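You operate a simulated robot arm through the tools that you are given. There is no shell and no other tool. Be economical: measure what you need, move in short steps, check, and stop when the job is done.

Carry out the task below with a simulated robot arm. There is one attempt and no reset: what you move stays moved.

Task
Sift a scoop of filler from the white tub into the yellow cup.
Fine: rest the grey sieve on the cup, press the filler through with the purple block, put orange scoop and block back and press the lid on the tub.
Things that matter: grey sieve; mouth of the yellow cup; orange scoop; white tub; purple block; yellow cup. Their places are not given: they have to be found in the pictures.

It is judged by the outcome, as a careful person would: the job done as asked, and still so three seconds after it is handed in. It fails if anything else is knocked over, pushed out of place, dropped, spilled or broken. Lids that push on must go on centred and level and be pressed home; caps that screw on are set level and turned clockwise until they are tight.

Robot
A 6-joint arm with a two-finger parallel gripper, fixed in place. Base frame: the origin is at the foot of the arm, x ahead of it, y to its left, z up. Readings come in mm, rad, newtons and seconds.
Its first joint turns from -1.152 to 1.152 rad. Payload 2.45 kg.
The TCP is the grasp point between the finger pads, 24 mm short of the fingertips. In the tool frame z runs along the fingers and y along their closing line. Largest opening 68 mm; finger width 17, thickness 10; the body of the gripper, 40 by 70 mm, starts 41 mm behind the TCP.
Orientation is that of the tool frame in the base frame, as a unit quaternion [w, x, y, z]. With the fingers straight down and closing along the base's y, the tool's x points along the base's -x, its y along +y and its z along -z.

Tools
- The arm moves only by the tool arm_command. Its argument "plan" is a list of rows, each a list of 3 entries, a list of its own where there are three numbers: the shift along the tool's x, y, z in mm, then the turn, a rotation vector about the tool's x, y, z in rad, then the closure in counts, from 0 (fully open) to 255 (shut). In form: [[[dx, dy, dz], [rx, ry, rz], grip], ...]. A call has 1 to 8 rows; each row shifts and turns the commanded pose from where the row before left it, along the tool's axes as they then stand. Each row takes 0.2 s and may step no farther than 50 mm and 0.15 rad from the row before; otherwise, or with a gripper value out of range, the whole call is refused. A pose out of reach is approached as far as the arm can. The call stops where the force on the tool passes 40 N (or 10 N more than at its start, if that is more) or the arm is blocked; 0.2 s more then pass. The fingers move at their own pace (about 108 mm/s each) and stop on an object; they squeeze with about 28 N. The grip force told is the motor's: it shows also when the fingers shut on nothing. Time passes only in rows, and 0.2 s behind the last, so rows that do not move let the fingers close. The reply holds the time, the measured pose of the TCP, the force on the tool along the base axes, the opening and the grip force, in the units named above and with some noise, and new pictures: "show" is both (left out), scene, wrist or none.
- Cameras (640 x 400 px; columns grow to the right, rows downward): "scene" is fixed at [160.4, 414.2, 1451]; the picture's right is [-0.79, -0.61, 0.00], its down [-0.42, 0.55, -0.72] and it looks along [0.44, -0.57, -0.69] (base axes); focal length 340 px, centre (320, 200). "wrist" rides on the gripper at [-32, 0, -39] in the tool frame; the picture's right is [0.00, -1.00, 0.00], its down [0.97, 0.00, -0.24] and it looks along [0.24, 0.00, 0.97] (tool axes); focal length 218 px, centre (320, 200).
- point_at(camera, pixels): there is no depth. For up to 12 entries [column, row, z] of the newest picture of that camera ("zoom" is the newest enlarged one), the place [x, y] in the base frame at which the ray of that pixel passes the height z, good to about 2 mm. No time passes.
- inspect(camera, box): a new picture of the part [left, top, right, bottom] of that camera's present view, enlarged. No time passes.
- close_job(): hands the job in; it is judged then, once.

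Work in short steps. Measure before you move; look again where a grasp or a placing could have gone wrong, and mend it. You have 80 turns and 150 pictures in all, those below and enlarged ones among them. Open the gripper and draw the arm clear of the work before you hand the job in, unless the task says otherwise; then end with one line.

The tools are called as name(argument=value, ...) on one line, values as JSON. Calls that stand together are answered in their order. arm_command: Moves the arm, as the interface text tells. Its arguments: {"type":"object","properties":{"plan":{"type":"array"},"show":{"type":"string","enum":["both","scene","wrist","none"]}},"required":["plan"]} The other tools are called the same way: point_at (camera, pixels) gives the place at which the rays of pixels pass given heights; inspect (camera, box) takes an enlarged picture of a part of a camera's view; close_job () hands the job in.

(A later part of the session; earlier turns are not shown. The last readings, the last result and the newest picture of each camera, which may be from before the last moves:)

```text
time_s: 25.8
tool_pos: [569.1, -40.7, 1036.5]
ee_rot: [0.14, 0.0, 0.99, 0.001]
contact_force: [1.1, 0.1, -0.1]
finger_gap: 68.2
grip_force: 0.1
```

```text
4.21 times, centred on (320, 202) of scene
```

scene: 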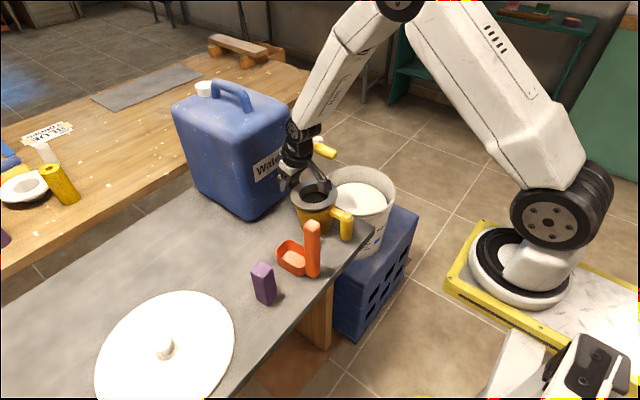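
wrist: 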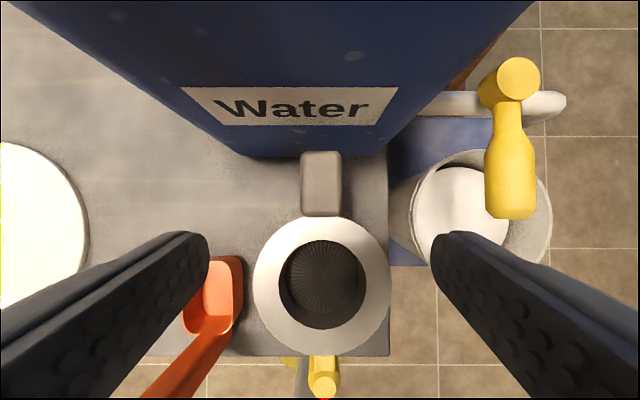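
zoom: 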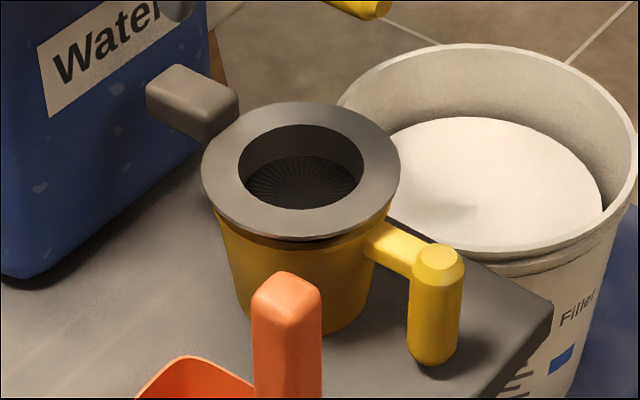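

The sieve sits level and fully covers the mouth, handle toward +x. Now there is a yellow tap lever near the tub; I measure that and the scoop's bowl and handle (scene handle top (312,222)).

point_at(camera="wrist", pixels=[[510, 217, 880], [510, 217, 905], [510, 217, 930], [516, 75, 905], [516, 75, 930], [322, 285, 895], [324, 390, 880], [500, 210, 700]])

point_at(camera="scene", pixels=[[336, 153, 880], [336, 153, 905], [336, 153, 930], [303, 140, 905], [303, 140, 930], [312, 224, 910], [312, 224, 930], [313, 277, 810]])

arm_command(plan=[[[0, 40, -20], [0, 0.14, 0], 0], [[0, 45, -20], [0, 0.1406, 0], 0], [[30, 35, 0], [0, 0, 0], 0], [[40, 20, 0], [0, 0, 0], 0], [[40, 0, 0], [0, 0, 0], 0], [[0, 0, 0], [0, 0, 0], 0]])

```text
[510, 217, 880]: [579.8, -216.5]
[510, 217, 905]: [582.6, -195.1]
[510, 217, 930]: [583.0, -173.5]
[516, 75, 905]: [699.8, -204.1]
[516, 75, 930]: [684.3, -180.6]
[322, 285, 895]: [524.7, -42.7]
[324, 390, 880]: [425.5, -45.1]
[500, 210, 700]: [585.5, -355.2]
```

```text
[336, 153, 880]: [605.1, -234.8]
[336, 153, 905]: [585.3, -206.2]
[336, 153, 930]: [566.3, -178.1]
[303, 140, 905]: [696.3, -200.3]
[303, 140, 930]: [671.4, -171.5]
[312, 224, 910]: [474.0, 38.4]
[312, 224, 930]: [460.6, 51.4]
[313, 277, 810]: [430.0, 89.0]
```

```text
time_s: 27.2
tool_pos: [447.8, 97.9, 1077.9]
ee_rot: [0.0, 0.0, 1.0, 0.001]
contact_force: [0.1, 0.0, 0.0]
finger_gap: 68.2
grip_force: 0.1
```

scene: 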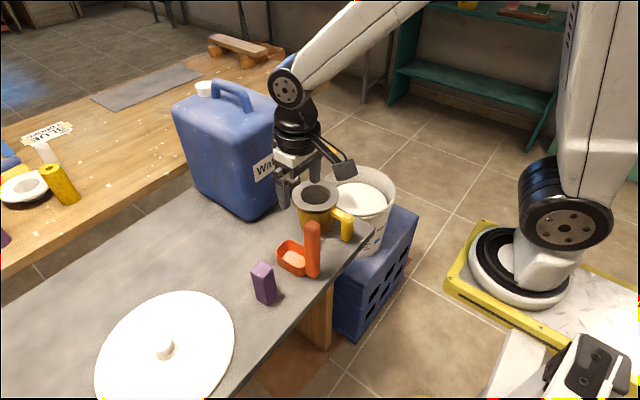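
wrist: 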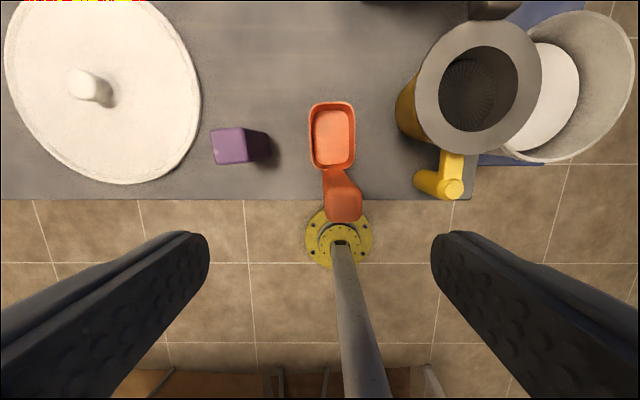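

Lever spans x≈580–695 at y≈−200, z≈905. I'll keep away from it. The scoop is in view: bowl (332,135), handle top (343,205). I measure it.

inspect(camera="wrist", box=[280, 80, 400, 240])

point_at(camera="wrist", pixels=[[344, 206, 900], [344, 206, 920], [344, 206, 940], [332, 135, 830], [332, 103, 835], [332, 168, 835], [310, 135, 835], [355, 135, 835], [337, 172, 812], [230, 146, 900], [230, 146, 920]])

inspect(camera="scene", box=[240, 200, 360, 310])

```text
2.50 times, centred on (340, 160) of wrist
```

zoom: 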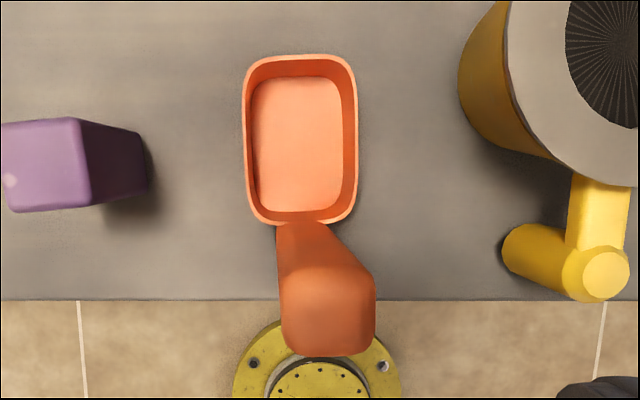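

```text
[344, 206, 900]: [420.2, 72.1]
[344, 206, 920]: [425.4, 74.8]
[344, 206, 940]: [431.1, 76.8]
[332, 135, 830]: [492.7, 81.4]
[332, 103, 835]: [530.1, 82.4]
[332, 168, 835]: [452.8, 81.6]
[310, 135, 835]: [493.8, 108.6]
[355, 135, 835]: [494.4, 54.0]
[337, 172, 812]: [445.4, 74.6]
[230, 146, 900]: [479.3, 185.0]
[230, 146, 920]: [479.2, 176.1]
```

```text
3.64 times, centred on (300, 255) of scene
```

zoom: 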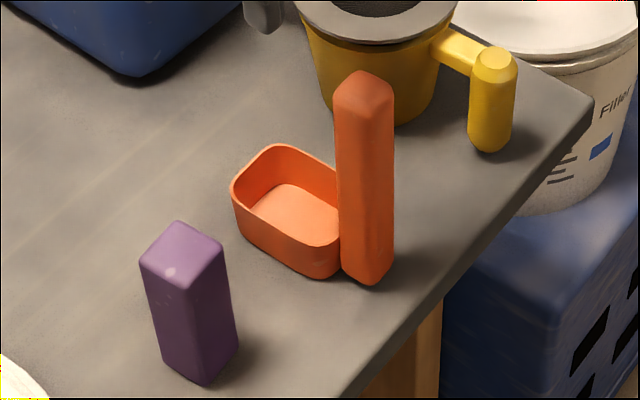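

Handle top is at ≈(437,78,965), about 26 square; bowl spans x 455–530, y 54–108. I move above the handle with the nominal gripper yaw, staying just above it, and look.

arm_command(plan=[[[11, -20, 20], [0, 0, 0], 0], [[0, 0, 40], [0, 0, 0], 0], [[0, 0, 0], [0, 0, 0], 0]])

inspect(camera="scene", box=[230, 150, 370, 300])

```text
time_s: 28.0
tool_pos: [437.6, 79.1, 1016.9]
ee_rot: [0.001, -0.001, 1.0, 0.0]
contact_force: [-0.2, -0.3, 0.3]
finger_gap: 68.2
grip_force: 0.1
```

scene: 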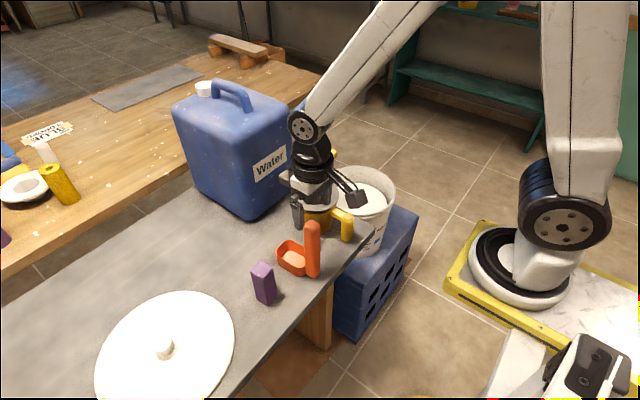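
wrist: 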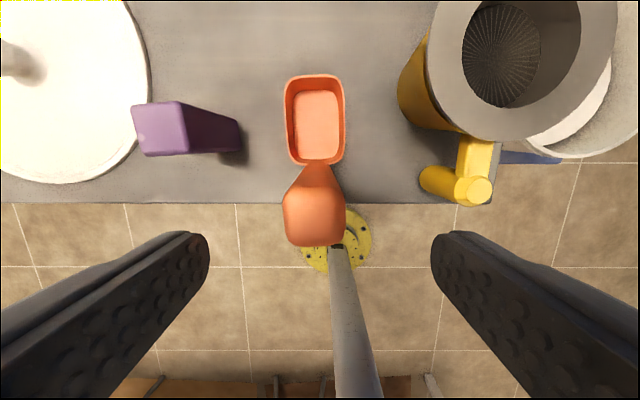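

```text
2.67 times, centred on (300, 225) of scene
```

zoom: 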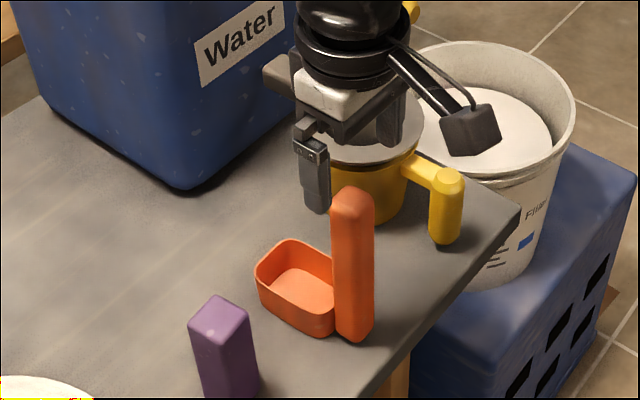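

point_at(camera="wrist", pixels=[[284, 218, 965], [345, 218, 965], [314, 190, 965], [314, 246, 965], [314, 218, 965]])

```text
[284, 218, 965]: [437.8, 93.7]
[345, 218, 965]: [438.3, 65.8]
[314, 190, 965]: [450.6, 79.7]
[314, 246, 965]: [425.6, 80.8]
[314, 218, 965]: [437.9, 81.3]
```

Handle centre (438,80), directly under the TCP. I descend to z≈937 and close.

arm_command(plan=[[[0, 1, 40], [0, 0, 0], 0], [[0, 0, 39], [0, 0, 0], 0], [[0, 0, 0], [0, 0, 0], 255], [[0, 0, 0], [0, 0, 0], 255], [[0, 0, 0], [0, 0, 0], 255]], show="wrist")

```text
time_s: 29.2
tool_pos: [435.3, 77.5, 936.8]
ee_rot: [0.0, 0.0, 1.0, 0.001]
contact_force: [-0.7, 0.0, 0.6]
finger_gap: 27.5
grip_force: 28.1
```

wrist: 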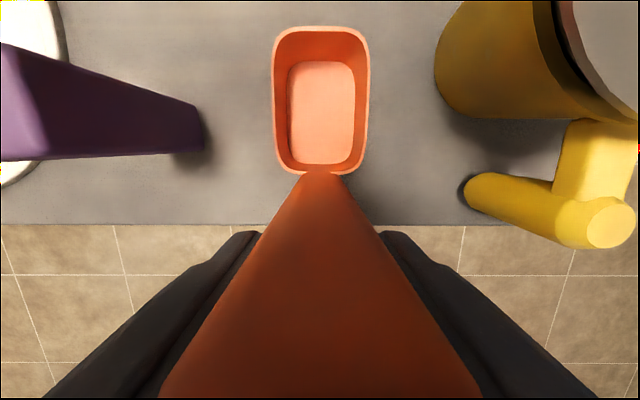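

Holding the scoop (27.5 mm). I lift it to about z 1090 and measure the tub from here.

arm_command(plan=[[[0, 0, -25], [0, 0, 0], 255], [[0, 0, -45], [0, 0, 0], 255], [[0, 0, -45], [0, 0, 0], 255], [[0, 0, -40], [0, 0, 0], 255], [[0, -45, 0], [0, 0, 0], 255], [[0, -45, 0], [0, 0, 0], 255], [[0, -45, 0], [0, 0, 0], 255], [[0, -45, 0], [0, 0, 0], 255]], show="none")

arm_command(plan=[[[0, -45, 0], [0, 0, 0], 255], [[0, -45, 0], [0, 0, 0], 255], [[0, -45, 0], [0, 0, 0], 255], [[0, 0, 0], [0, 0, 0], 255]])

```text
time_s: 31.0
tool_pos: [438.1, -104.1, 1092.5]
ee_rot: [0.001, 0.0, 1.0, 0.001]
contact_force: [0.0, 0.0, -0.6]
finger_gap: 27.7
grip_force: 27.6
```

```text
time_s: 32.0
tool_pos: [436.9, -233.5, 1093.1]
ee_rot: [0.0, 0.0, 1.0, 0.001]
contact_force: [-0.1, 0.7, -1.3]
finger_gap: 27.7
grip_force: 27.7
```

scene: 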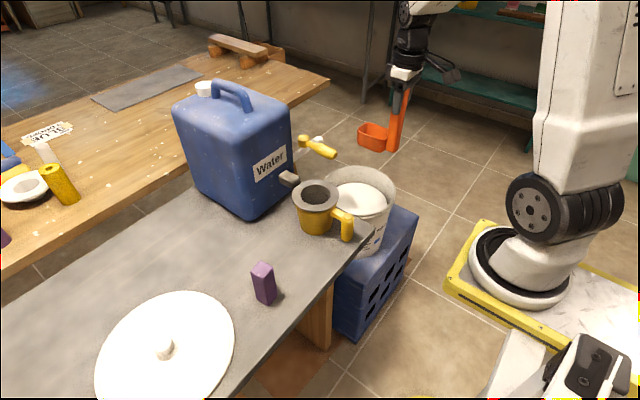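
wrist: 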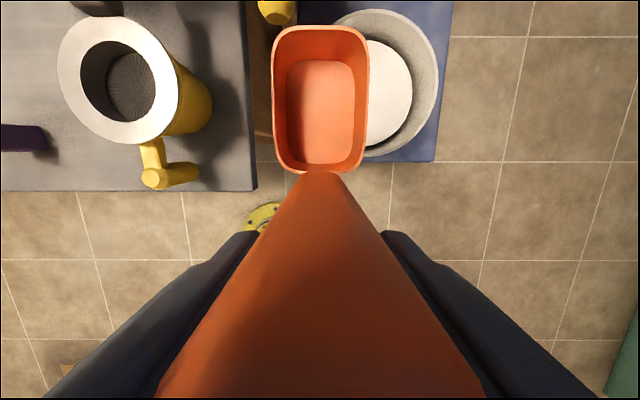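

The tub rim now shows with right edge (438,70), top row about 10, bottom about 160. I triangulate against the scene view.

inspect(camera="wrist", box=[240, 0, 460, 180])

inspect(camera="scene", box=[310, 150, 420, 260])

```text
2.22 times, centred on (350, 90) of wrist
```

zoom: 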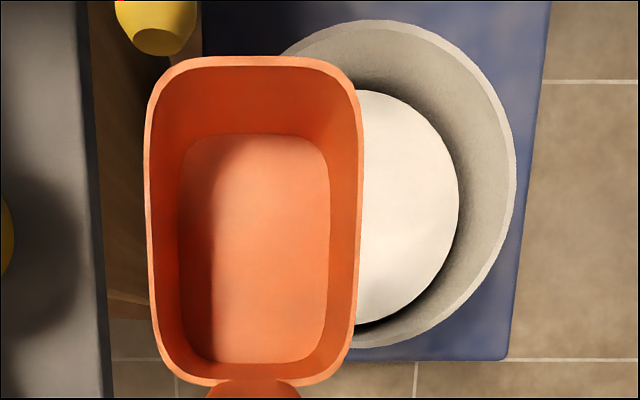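

```text
3.64 times, centred on (365, 205) of scene
```

zoom: 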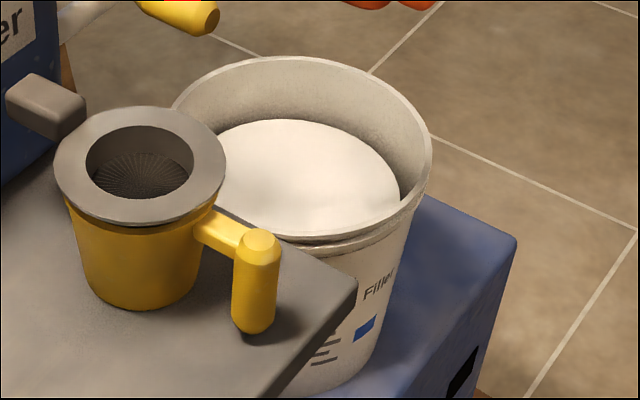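

point_at(camera="wrist", pixels=[[371, 83, 690], [371, 83, 710], [371, 83, 730], [372, 9, 700], [375, 157, 700], [438.3, 75, 700], [412.5, 88, 650], [399, 41, 650], [270, 13, 905]])

point_at(camera="scene", pixels=[[360, 191, 690], [360, 191, 710], [360, 191, 730], [395, 193, 700], [355, 165.5, 700], [347, 183, 660], [374, 199, 650]])

```text
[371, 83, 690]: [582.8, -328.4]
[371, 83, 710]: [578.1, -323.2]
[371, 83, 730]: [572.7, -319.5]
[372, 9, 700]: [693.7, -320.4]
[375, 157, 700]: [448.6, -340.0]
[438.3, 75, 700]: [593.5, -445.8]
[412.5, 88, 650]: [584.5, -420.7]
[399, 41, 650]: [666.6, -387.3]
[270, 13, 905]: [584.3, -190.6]
```

```text
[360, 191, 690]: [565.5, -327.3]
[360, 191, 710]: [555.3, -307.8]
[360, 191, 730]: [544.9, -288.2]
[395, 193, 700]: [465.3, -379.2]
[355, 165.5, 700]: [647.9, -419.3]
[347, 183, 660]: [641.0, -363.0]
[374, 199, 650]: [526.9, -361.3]
```

Tub centre ≈(571,−324), rim z≈695, filler surface roughly z 620–630. I yaw the scoop a quarter turn so the bowl faces +y, at this safe height.

arm_command(plan=[[[0, 0, 0], [0, 0, -0.1428], 255], [[0, 0, 0], [0, 0, -0.1428], 255], [[0, 0, 0], [0, 0, -0.1428], 255], [[0, 0, 0], [0, 0, -0.1428], 255], [[0, 0, 0], [0, 0, -0.1428], 255], [[0, 0, 0], [0, 0, -0.1428], 255], [[0, 0, 0], [0, 0, -0.1428], 255], [[0, 0, 0], [0, 0, -0.1428], 255]], show="none")

arm_command(plan=[[[0, 0, 0], [0, 0, -0.1428], 255], [[0, 0, 0], [0, 0, -0.1428], 255], [[0, 0, 0], [0, 0, -0.1428], 255], [[35, -30, 0], [0, 0, 0], 255], [[35, -30, 0], [0, 0, 0], 255], [[35, -30, 0], [0, 0, 0], 255], [[35, -28, 0], [0, 0, 0], 255], [[0, 0, 0], [0, 0, 0], 255]])

```text
time_s: 33.8
tool_pos: [437.6, -236.7, 1091.7]
ee_rot: [0.002, -0.543, 0.84, 0.0]
contact_force: [-0.6, 1.0, -1.3]
finger_gap: 27.5
grip_force: 28.1
```

```text
time_s: 35.6
tool_pos: [558.5, -374.7, 1091.8]
ee_rot: [0.0, 0.707, -0.707, -0.001]
contact_force: [0.4, 0.1, -0.8]
finger_gap: 28.0
grip_force: 27.8
```

scene: 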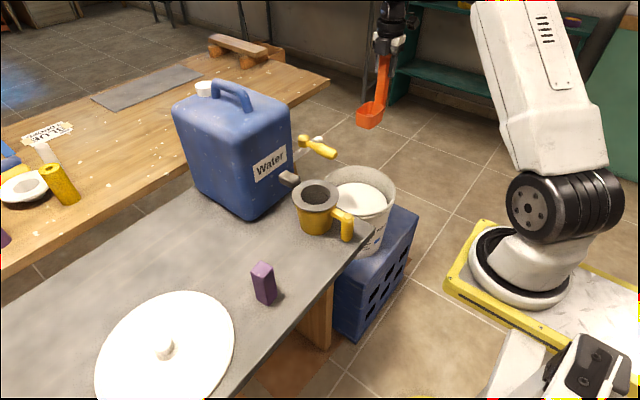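
wrist: 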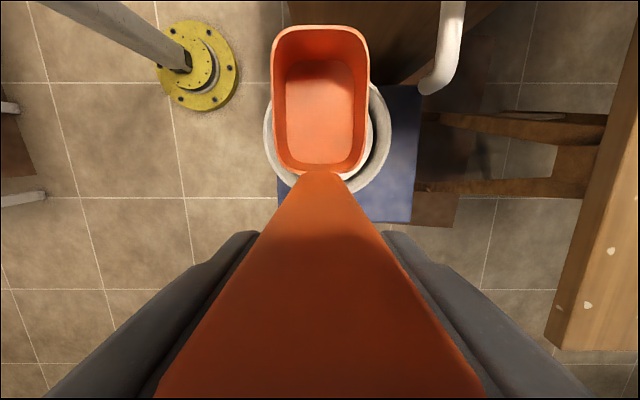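

Bowl is over the tub. I adjust to (550,−342) and descend to z≈850, keeping the scoop bottom just above the rim, then look.

arm_command(plan=[[[-16, 4, 20], [0, 0, 0], 255], [[-16, 4, 30], [0, 0, 0], 255], [[0, 0, 48], [0, 0, 0], 255], [[0, 0, 48], [0, 0, 0], 255], [[0, 0, 48], [0, 0, 0], 255], [[0, 0, 46], [0, 0, 0], 255], [[0, 0, 0], [0, 0, 0], 255]])

inspect(camera="scene", box=[290, 100, 440, 260])

```text
time_s: 37.2
tool_pos: [548.2, -343.8, 853.9]
ee_rot: [0.001, -0.707, 0.708, 0.0]
contact_force: [0.6, 0.3, -0.3]
finger_gap: 27.8
grip_force: 27.6
```

scene: 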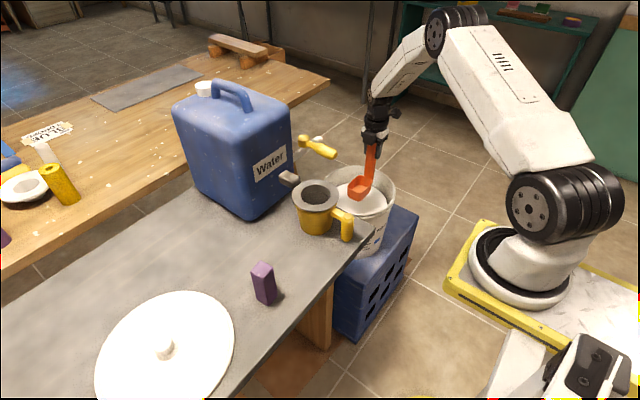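
wrist: 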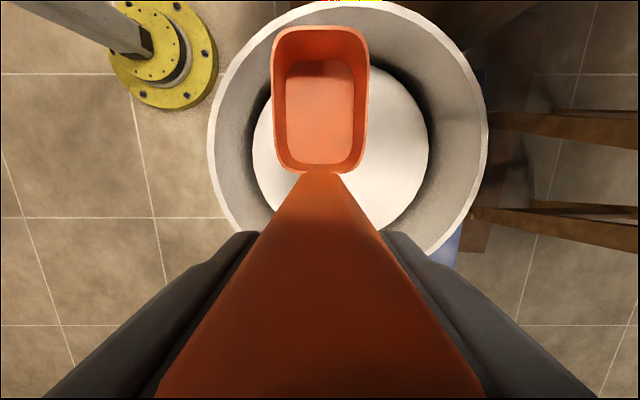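

```text
2.50 times, centred on (365, 180) of scene
```

zoom: 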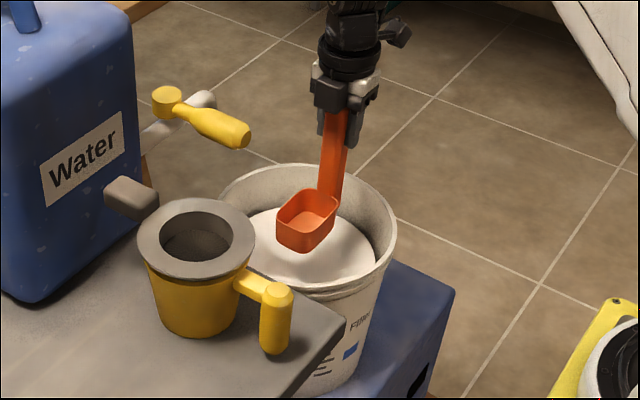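

Filler surface ≈627, radius ≈103, tub centre x≈571. I tilt the bowl front-down 0.4 rad and lower until the lip is at the surface.

arm_command(plan=[[[0, -4, 0], [0, 0.133, 0], 255], [[0, -4, 0], [0, 0.133, 0], 255], [[0, 0, 0], [0, 0.134, 0], 255], [[-13.6, 0, 32.2], [0, 0, 0], 255], [[-13.6, 0, 32.2], [0, 0, 0], 255], [[-13.6, 0, 32.2], [0, 0, 0], 255], [[0, 0, 0], [0, 0, 0], 255]])

inspect(camera="scene", box=[290, 100, 440, 260])

```text
time_s: 38.8
tool_pos: [557.1, -344.0, 748.3]
ee_rot: [-0.14, -0.693, 0.693, -0.141]
contact_force: [0.2, -0.2, -0.8]
finger_gap: 27.8
grip_force: 28.0
```

scene: 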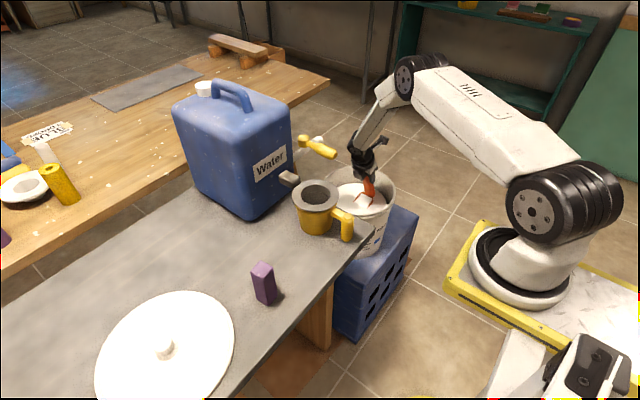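
wrist: 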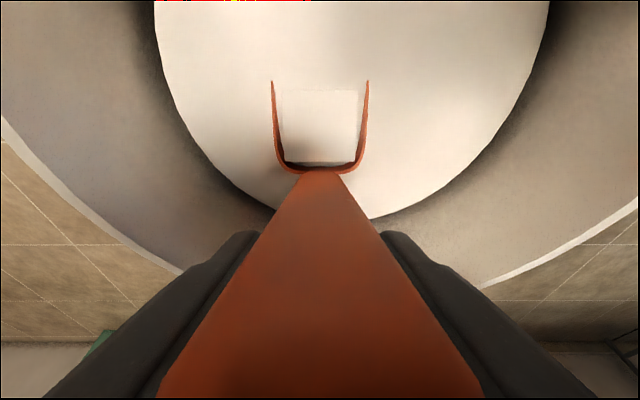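

```text
2.50 times, centred on (365, 180) of scene
```

zoom: 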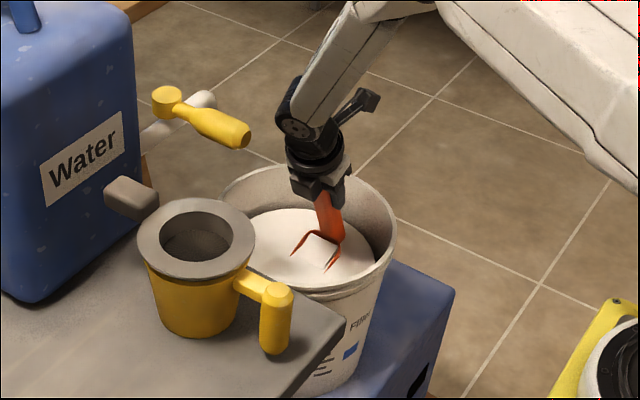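

The lip is already under the surface with no resistance. I go 22 mm deeper, then level the scoop while it is submerged.

arm_command(plan=[[[-8.6, 0, 20.3], [0, 0, 0], 255], [[-4, 0, 0], [0, -0.133, 0], 255], [[-4, 0, 0], [0, -0.133, 0], 255], [[0, 0, 0], [0, -0.134, 0], 255], [[0, 0, 0], [0, 0, 0], 255]])

```text
time_s: 40.0
tool_pos: [557.0, -333.6, 723.5]
ee_rot: [0.0, 0.707, -0.707, 0.0]
contact_force: [0.0, 0.2, -1.1]
finger_gap: 27.6
grip_force: 28.2
```

scene: 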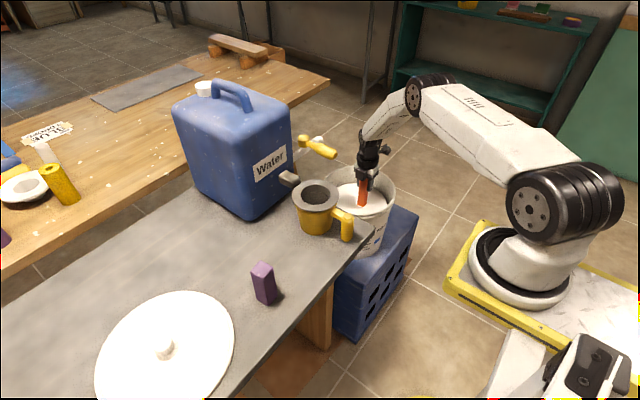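
wrist: 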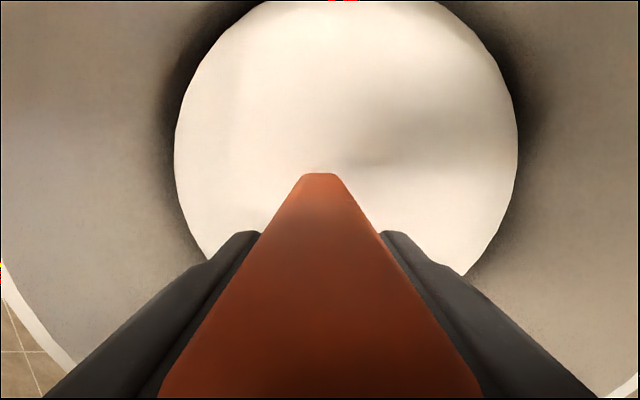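

The bowl is fully submerged and level. I lift it straight up, gently, and check the load.

arm_command(plan=[[[0, 0, -15], [0, 0, 0], 255], [[0, 0, -25], [0, 0, 0], 255], [[0, 0, -30], [0, 0, 0], 255], [[0, 0, -30], [0, 0, 0], 255], [[0, 0, -30], [0, 0, 0], 255], [[0, 0, -20], [0, 0, 0], 255], [[0, 0, 0], [0, 0, 0], 255]], show="wrist")

inspect(camera="scene", box=[290, 100, 440, 260])

```text
time_s: 41.6
tool_pos: [556.5, -335.1, 870.3]
ee_rot: [0.001, -0.707, 0.707, 0.0]
contact_force: [-0.2, -0.4, -1.1]
finger_gap: 27.6
grip_force: 28.1
```

wrist: 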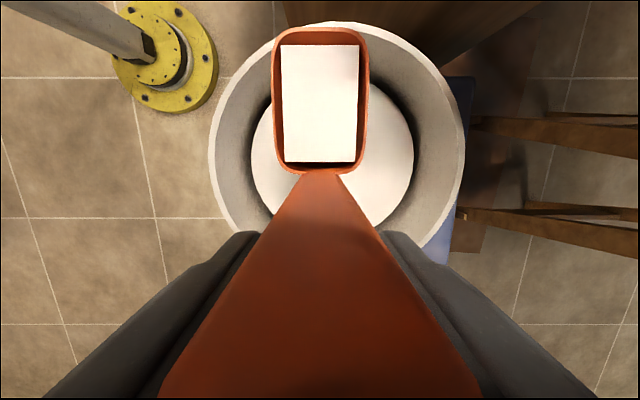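

```text
2.50 times, centred on (365, 180) of scene
```

zoom: 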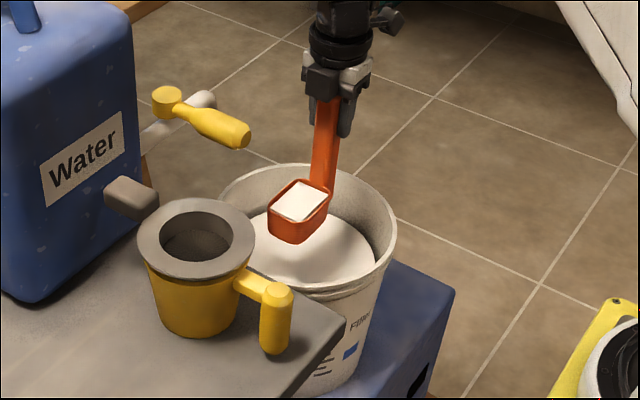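

The scoop is full and level. I raise it well above the lever and carry it toward the sieve.

arm_command(plan=[[[0, 0, -40], [0, 0, 0], 255], [[0, 0, -45], [0, 0, 0], 255], [[0, 0, -45], [0, 0, 0], 255], [[0, 0, -45], [0, 0, 0], 255], [[0, 0, -45], [0, 0, 0], 255], [[-25, 8, 0], [0, 0, 0], 255], [[-35, 8, 0], [0, 0, 0], 255], [[-35, 8, 0], [0, 0, 0], 255]], show="none")

arm_command(plan=[[[-35, 6, 0], [0, 0, 0], 255], [[-35, 0, 0], [0, 0, 0], 255], [[-30, 0, 0], [0, 0, 0], 255], [[0, 0, 0], [0, 0, 0], 255]])

inspect(camera="scene", box=[250, 100, 400, 250])

```text
time_s: 43.4
tool_pos: [530.8, -239.4, 1093.4]
ee_rot: [0.001, -0.707, 0.707, 0.001]
contact_force: [-0.3, 0.6, -0.9]
finger_gap: 27.6
grip_force: 28.0
```

```text
time_s: 44.4
tool_pos: [521.9, -141.9, 1092.5]
ee_rot: [0.0, 0.707, -0.707, 0.0]
contact_force: [0.4, -1.0, -0.8]
finger_gap: 27.8
grip_force: 27.8
```

scene: 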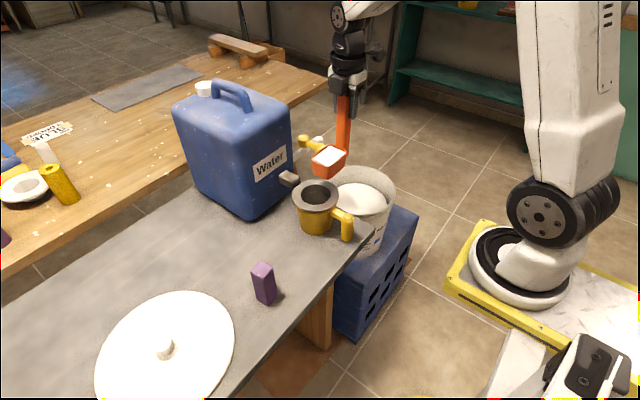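
wrist: 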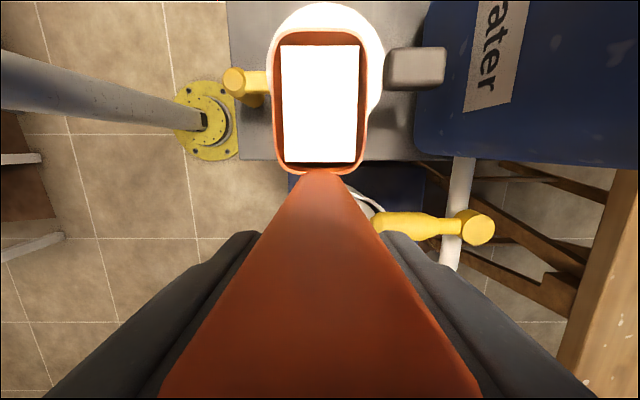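

```text
2.67 times, centred on (325, 175) of scene
```

zoom: 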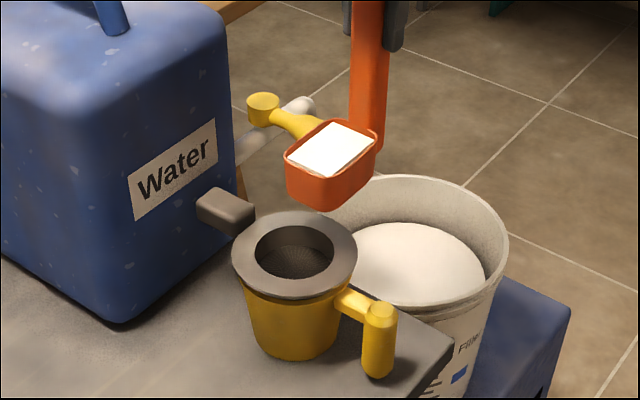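

Lip is about 100 mm above the sieve and near its centre line. I lower 50 mm, then tilt about the lip so it stays over the sieve, to 0.75 rad first.

arm_command(plan=[[[-4, -5, 45], [0, 0, 0], 255], [[0, 0, 5], [0, 0, 0], 255], [[-14.8, 0, -12.9], [0, 0.15, 0], 255], [[-14.8, 0, -12.9], [0, 0.15, 0], 255], [[0, 0, 0], [0, 0, 0], 255]])

inspect(camera="scene", box=[250, 100, 400, 250])

```text
time_s: 45.6
tool_pos: [528.5, -105.3, 1066.7]
ee_rot: [0.107, 0.699, -0.699, 0.107]
contact_force: [-0.6, -0.3, -0.8]
finger_gap: 27.4
grip_force: 27.7
```

scene: 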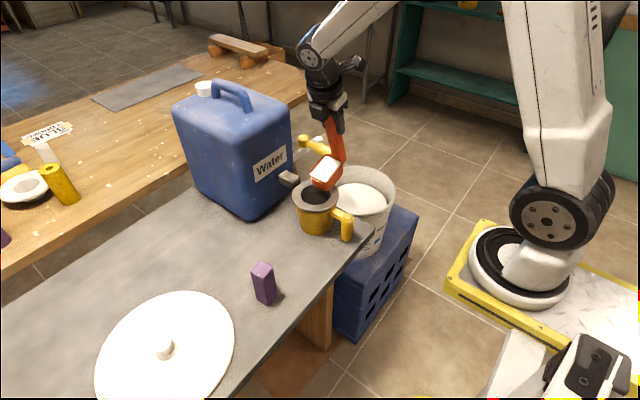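
wrist: 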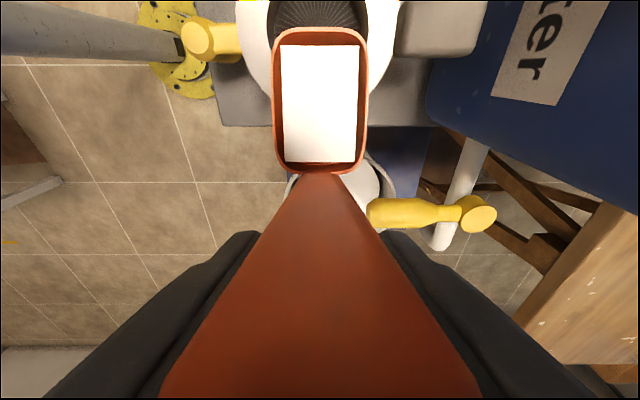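

```text
2.67 times, centred on (325, 175) of scene
```

zoom: 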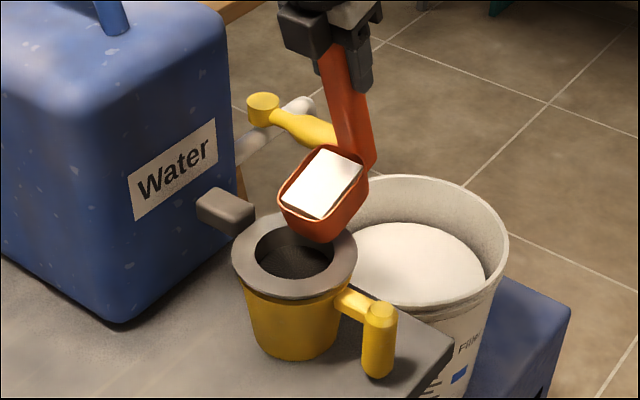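

The lip is over the sieve mouth. I continue tilting about the lip, easing it 10 mm toward +y so the bowl mouth comes over the centre, and lower a little.

arm_command(plan=[[[-18, 0, -11.5], [0, 0.15, 0], 255], [[-18, 0, -11.5], [0, 0.15, 0], 255], [[-17, 0, -11], [0, 0.15, 0], 255], [[-25, 0, 0], [0, 0.15, 0], 255], [[-14.8, 0, -12.9], [0, 0.15, 0], 255], [[0, 0, 0], [0, 0, 0], 255]])

inspect(camera="scene", box=[250, 100, 400, 250])

```text
time_s: 47.0
tool_pos: [529.8, -7.3, 1054.8]
ee_rot: [-0.355, -0.612, 0.612, -0.354]
contact_force: [0.0, -0.4, -1.1]
finger_gap: 27.7
grip_force: 28.0
```

scene: 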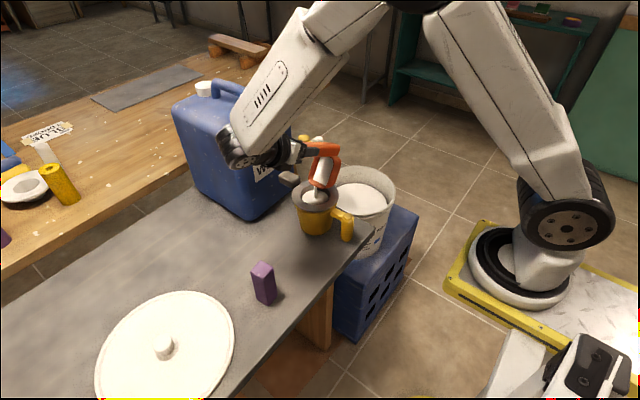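
wrist: 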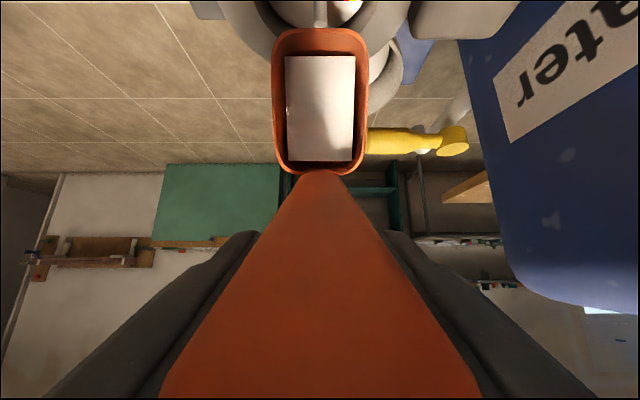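

```text
2.67 times, centred on (325, 175) of scene
```

zoom: 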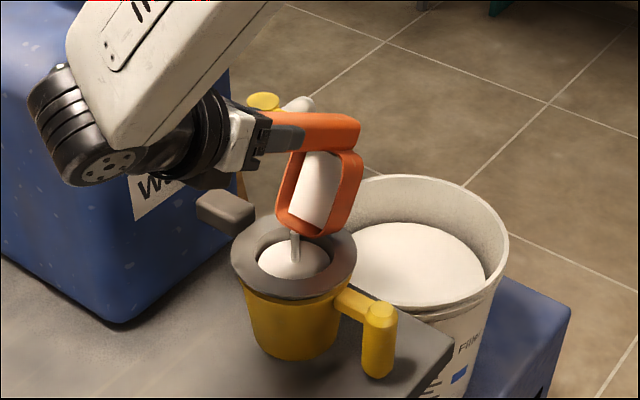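

A stream is falling into the sieve and filler is gathering there. I tilt a bit more and hold, watching for overfill.

arm_command(plan=[[[-14.8, 0, -12.9], [0, 0.15, 0], 255], [[0, 0, 0], [0, 0, 0], 255], [[0, 0, 0], [0, 0, 0], 255]], show="none")

inspect(camera="scene", box=[270, 130, 370, 240])

```text
time_s: 47.8
tool_pos: [531.5, 11.4, 1048.4]
ee_rot: [-0.398, -0.584, 0.584, -0.399]
contact_force: [-0.6, -0.5, -1.4]
finger_gap: 27.7
grip_force: 27.9
```

```text
3.64 times, centred on (320, 185) of scene
```

zoom: 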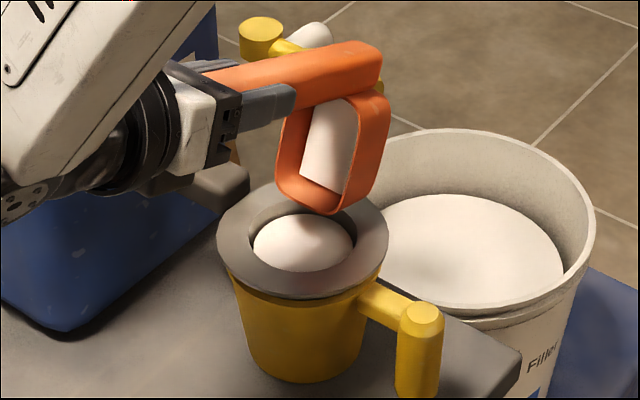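

The flow paused with filler heaped just inside the hole and some still in the scoop. I tilt only slightly further and check.

arm_command(plan=[[[-14.8, 0, -12.9], [0, 0.15, 0], 255], [[0, 0, 0], [0, 0, 0], 255]], show="wrist")

inspect(camera="scene", box=[270, 130, 370, 240])

```text
time_s: 48.4
tool_pos: [532.0, 30.5, 1038.7]
ee_rot: [0.441, 0.553, -0.552, 0.442]
contact_force: [0.8, -0.3, 0.0]
finger_gap: 27.5
grip_force: 28.6
```

wrist: 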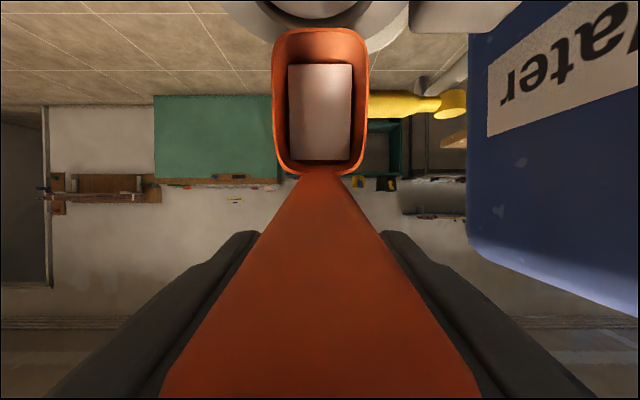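

```text
3.64 times, centred on (320, 185) of scene
```

zoom: 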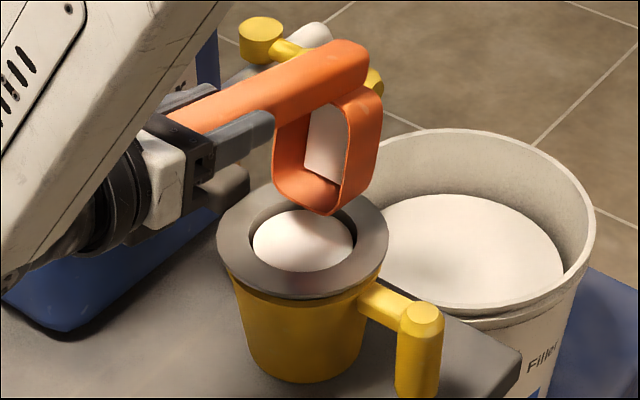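

The dome rises only slightly as the scoop empties. I continue, two more tilt steps.

arm_command(plan=[[[-14.8, 0, -12.9], [0, 0.15, 0], 255], [[0, 0, 0], [0, 0, 0], 255], [[-14.8, 0, -12.9], [0, 0.15, 0], 255], [[0, 0, 0], [0, 0, 0], 255]], show="wrist")

inspect(camera="scene", box=[270, 130, 370, 240])

```text
time_s: 49.4
tool_pos: [531.3, 59.8, 1013.7]
ee_rot: [0.519, 0.48, -0.48, 0.52]
contact_force: [0.2, -0.2, -0.8]
finger_gap: 27.6
grip_force: 27.7
```

wrist: 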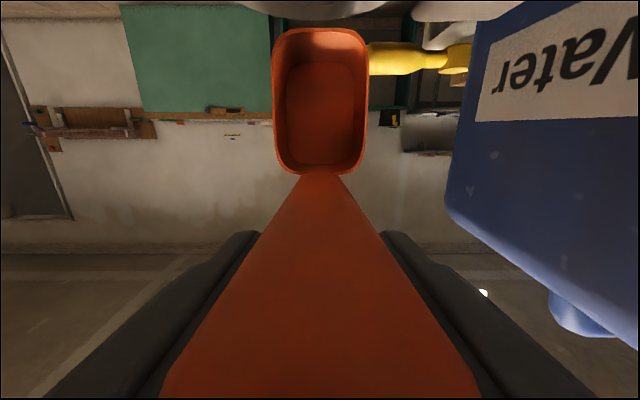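

```text
3.64 times, centred on (320, 185) of scene
```

zoom: 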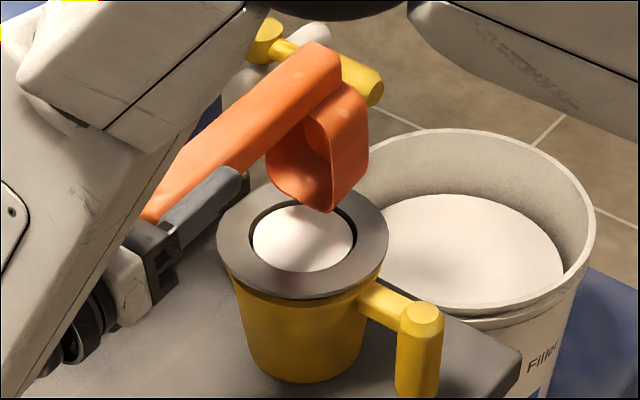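

The scoop is empty, nothing spilled. I raise it and bring it back upright by reversing the tilt.

arm_command(plan=[[[45, 0, 3], [0, 0, 0], 255], [[12.7, 0, 14.9], [0, -0.15, 0], 255], [[12.7, 0, 14.9], [0, -0.15, 0], 255], [[12.7, 0, 14.9], [0, -0.15, 0], 255], [[12.7, 0, 14.9], [0, -0.15, 0], 255], [[12.7, 0, 14.9], [0, -0.15, 0], 255], [[12.7, 0, 14.9], [0, -0.15, 0], 255], [[12.7, 0, 14.9], [0, -0.15, 0], 255]], show="none")

arm_command(plan=[[[12.7, 0, 14.9], [0, -0.15, 0], 255], [[12.7, 0, 14.9], [0, -0.15, 0], 255], [[12.7, 0, 14.9], [0, -0.15, 0], 255], [[12.7, 0, 14.9], [0, -0.15, 0], 255], [[0, 0, -30], [0, 0, 0], 255], [[0, 0, 0], [0, 0, 0], 255]])

```text
time_s: 51.2
tool_pos: [531.4, -63.6, 1100.1]
ee_rot: [0.208, 0.676, -0.675, 0.209]
contact_force: [0.1, -0.4, -1.9]
finger_gap: 27.5
grip_force: 28.0
```

```text
time_s: 52.6
tool_pos: [530.9, -133.5, 1096.2]
ee_rot: [0.0, -0.707, 0.707, 0.0]
contact_force: [0.5, 0.0, -1.4]
finger_gap: 27.6
grip_force: 28.2
```

scene: 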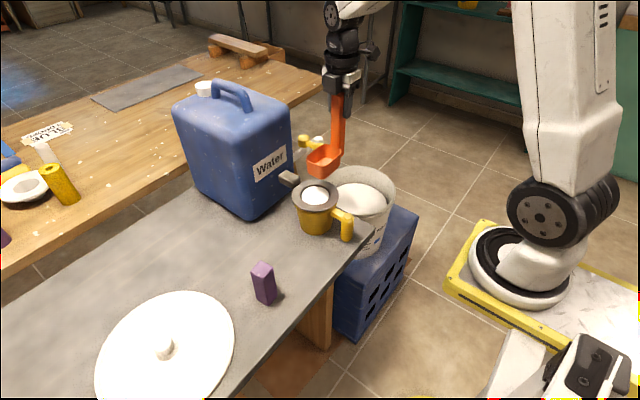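
wrist: 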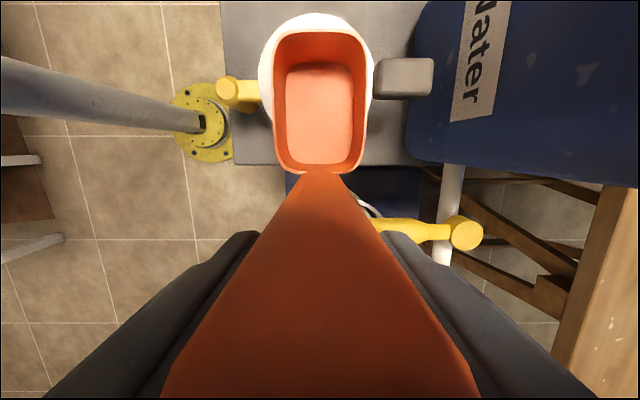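

Now I carry the scoop back toward its place, restoring the original yaw on the way.

arm_command(plan=[[[-36, 31, 0], [0, 0, 0], 255], [[-36, 31, 0], [0, 0, 0], 255], [[-36, 31, 0], [0, 0, 0], 255], [[0, 0, 0], [0, 0, 0.1428], 255], [[0, 0, 0], [0, 0, 0.1428], 255], [[0, 0, 0], [0, 0, 0.1428], 255], [[0, 0, 0], [0, 0, 0.1428], 255], [[0, 0, 0], [0, 0, 0.1428], 255]], show="none")

arm_command(plan=[[[0, 0, 0], [0, 0, 0.1428], 255], [[0, 0, 0], [0, 0, 0.1428], 255], [[0, 0, 0], [0, 0, 0.1428], 255], [[0, 0, 0], [0, 0, 0.1428], 255], [[0, 0, 0], [0, 0, 0.1428], 255], [[0, 0, 0], [0, 0, 0.1432], 255], [[0, 45, 0], [0, 0, 0], 255], [[0, 0, 0], [0, 0, 0], 255]], show="none")

```text
time_s: 54.4
tool_pos: [436.3, -25.0, 1095.2]
ee_rot: [0.001, -0.415, 0.91, 0.0]
contact_force: [0.6, -0.2, -0.8]
finger_gap: 27.7
grip_force: 27.8
```

```text
time_s: 56.2
tool_pos: [440.3, 22.5, 1095.5]
ee_rot: [-0.001, 0.0, 1.0, 0.001]
contact_force: [0.5, 0.2, -0.5]
finger_gap: 27.7
grip_force: 27.5
```

Settled at (440,22). I move to (437,79) and lower to about 12 mm above contact.

arm_command(plan=[[[1.5, 28, 0], [0, 0, 0], 255], [[1.5, 28.5, 0], [0, 0, 0], 255], [[0, 0, 48], [0, 0, 0], 255], [[0, 0, 48], [0, 0, 0], 255], [[0, 0, 46], [0, 0, 0], 255], [[0, 0, 0], [0, 0, 0], 255]])

inspect(camera="scene", box=[240, 180, 370, 310])

```text
time_s: 57.6
tool_pos: [438.3, 77.7, 951.1]
ee_rot: [0.001, 0.0, 1.0, 0.001]
contact_force: [0.4, -0.3, -1.2]
finger_gap: 27.8
grip_force: 27.8
```

scene: 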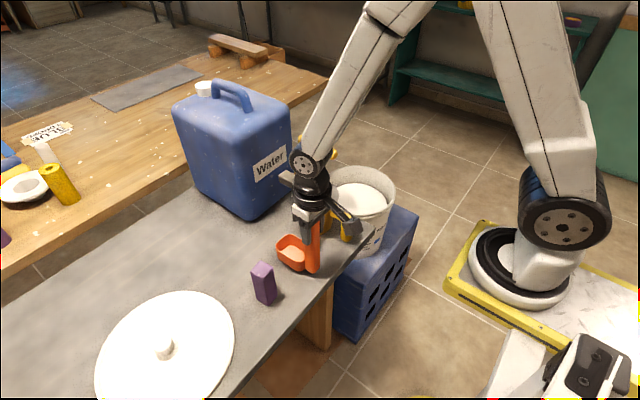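
wrist: 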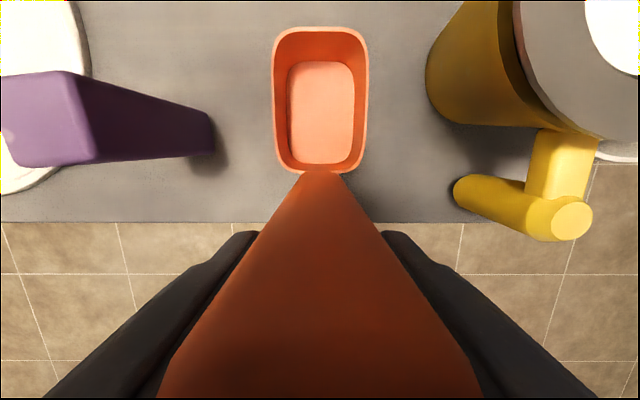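

```text
3.08 times, centred on (305, 245) of scene
```

zoom: 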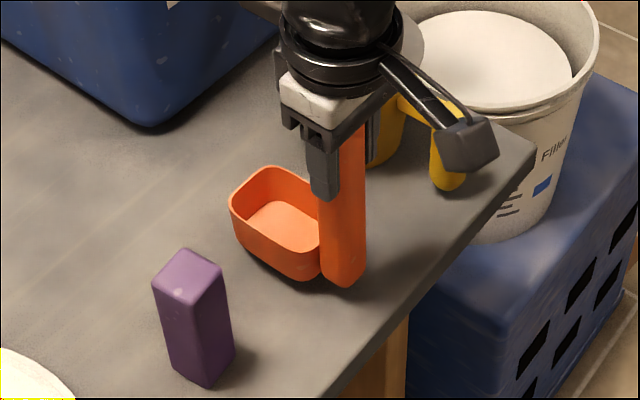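

Scoop is upright over its old spot. I lower in small rows until it touches.

arm_command(plan=[[[0, 0, 7], [0, 0, 0], 255], [[0, 0, 4], [0, 0, 0], 255], [[0, 0, 3], [0, 0, 0], 255], [[0, 0, 0], [0, 0, 0], 255]], show="none")

```text
time_s: 58.6
tool_pos: [437.3, 78.8, 938.4]
ee_rot: [0.0, 0.0, 1.0, 0.001]
contact_force: [-3.0, -1.1, 9.7]
finger_gap: 27.8
grip_force: 27.9
```

Contact, about 10 N. I release and rise straight up.

arm_command(plan=[[[0, 0, 0], [0, 0, 0], 100], [[0, 0, 0], [0, 0, 0], 0], [[0, 0, 0], [0, 0, 0], 0], [[0, 0, -40], [0, 0, 0], 0], [[0, 0, -45], [0, 0, 0], 0], [[0, 30, -20], [0, 0, 0], 0], [[0, 40, 0], [0, 0, 0], 0], [[0, 0, 0], [0, 0, 0], 0]])

inspect(camera="scene", box=[240, 160, 370, 310])

```text
time_s: 60.4
tool_pos: [436.9, 150.2, 1044.3]
ee_rot: [0.0, 0.001, 1.0, 0.002]
contact_force: [-0.6, -0.2, 0.8]
finger_gap: 67.9
grip_force: 0.1
```

scene: 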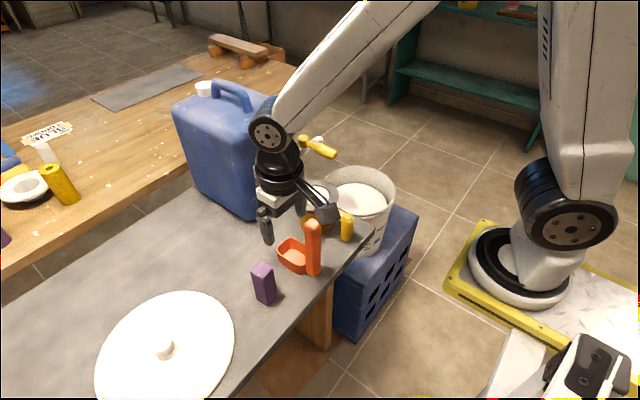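
wrist: 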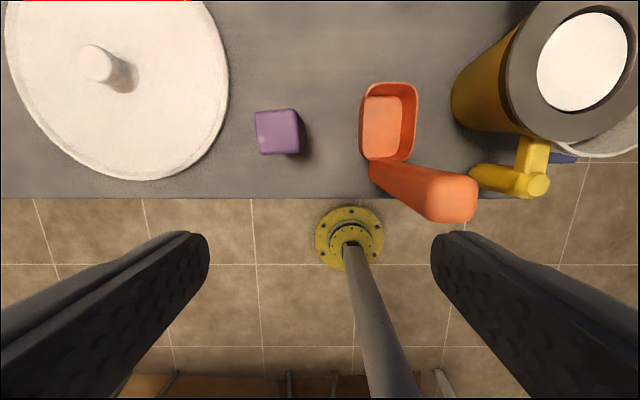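

```text
2.67 times, centred on (305, 235) of scene
```

zoom: 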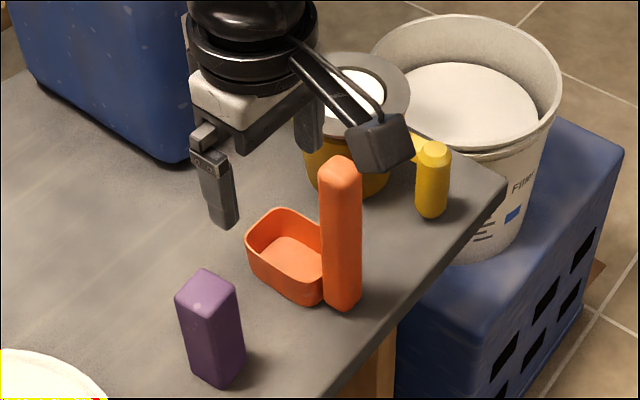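

The scoop stands back in its place. Now the block: top centre in wrist about (276,133), in scene about (262,268); I measure it.

inspect(camera="wrist", box=[230, 80, 330, 180])

point_at(camera="wrist", pixels=[[276, 133, 890], [276, 133, 900], [276, 133, 910], [255, 133, 900], [298, 133, 900], [276, 110, 900], [276, 154, 900]])

point_at(camera="scene", pixels=[[262.5, 268, 880], [262.5, 268, 890], [262.5, 268, 900], [262.5, 268, 910], [266, 303, 810]])

```text
4.00 times, centred on (280, 130) of wrist
```

zoom: 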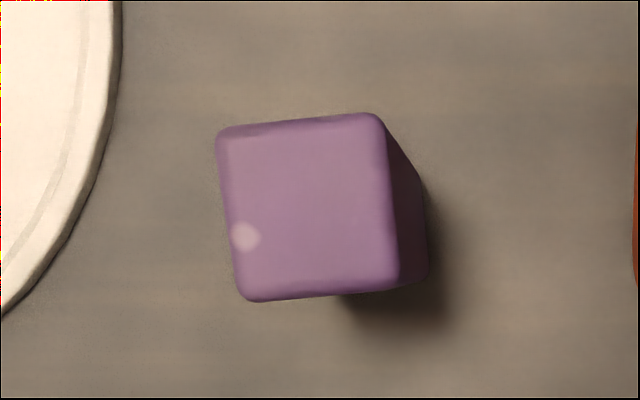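

```text
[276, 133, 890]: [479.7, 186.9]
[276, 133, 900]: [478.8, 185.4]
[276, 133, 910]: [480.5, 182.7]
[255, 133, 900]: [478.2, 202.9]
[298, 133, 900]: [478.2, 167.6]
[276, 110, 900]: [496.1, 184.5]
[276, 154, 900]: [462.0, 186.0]
```

```text
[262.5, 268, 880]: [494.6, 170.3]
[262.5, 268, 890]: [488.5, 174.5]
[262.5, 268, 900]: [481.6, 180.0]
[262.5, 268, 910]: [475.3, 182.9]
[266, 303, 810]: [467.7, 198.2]
```

Block top centre ≈(478.5,184,905), about 34 square, turned 6°. I move over it, align yaw, descend and grip its upper part.

arm_command(plan=[[[-20.8, 17, 10], [0, 0, 0], 0], [[-20.8, 17, 20], [0, 0, 0], 0], [[0, 0, 25], [0, 0, -0.107], 0], [[0, 0, 30], [0, 0, 0], 0], [[0, 0, 0], [0, 0, 0], 0]], show="wrist")

```text
time_s: 61.6
tool_pos: [475.5, 182.4, 960.1]
ee_rot: [0.001, -0.054, 0.999, 0.001]
contact_force: [0.2, 0.3, 0.2]
finger_gap: 68.2
grip_force: 0.0
```

wrist: 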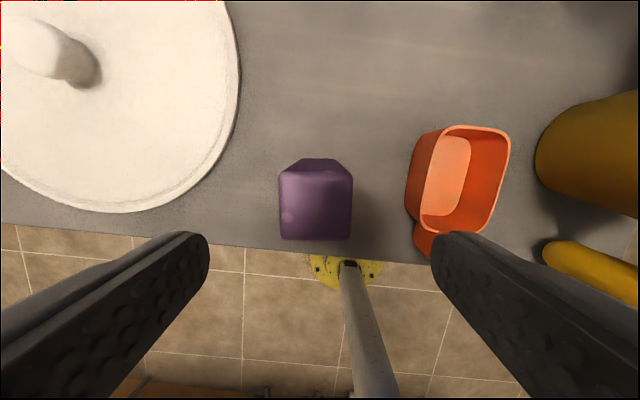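

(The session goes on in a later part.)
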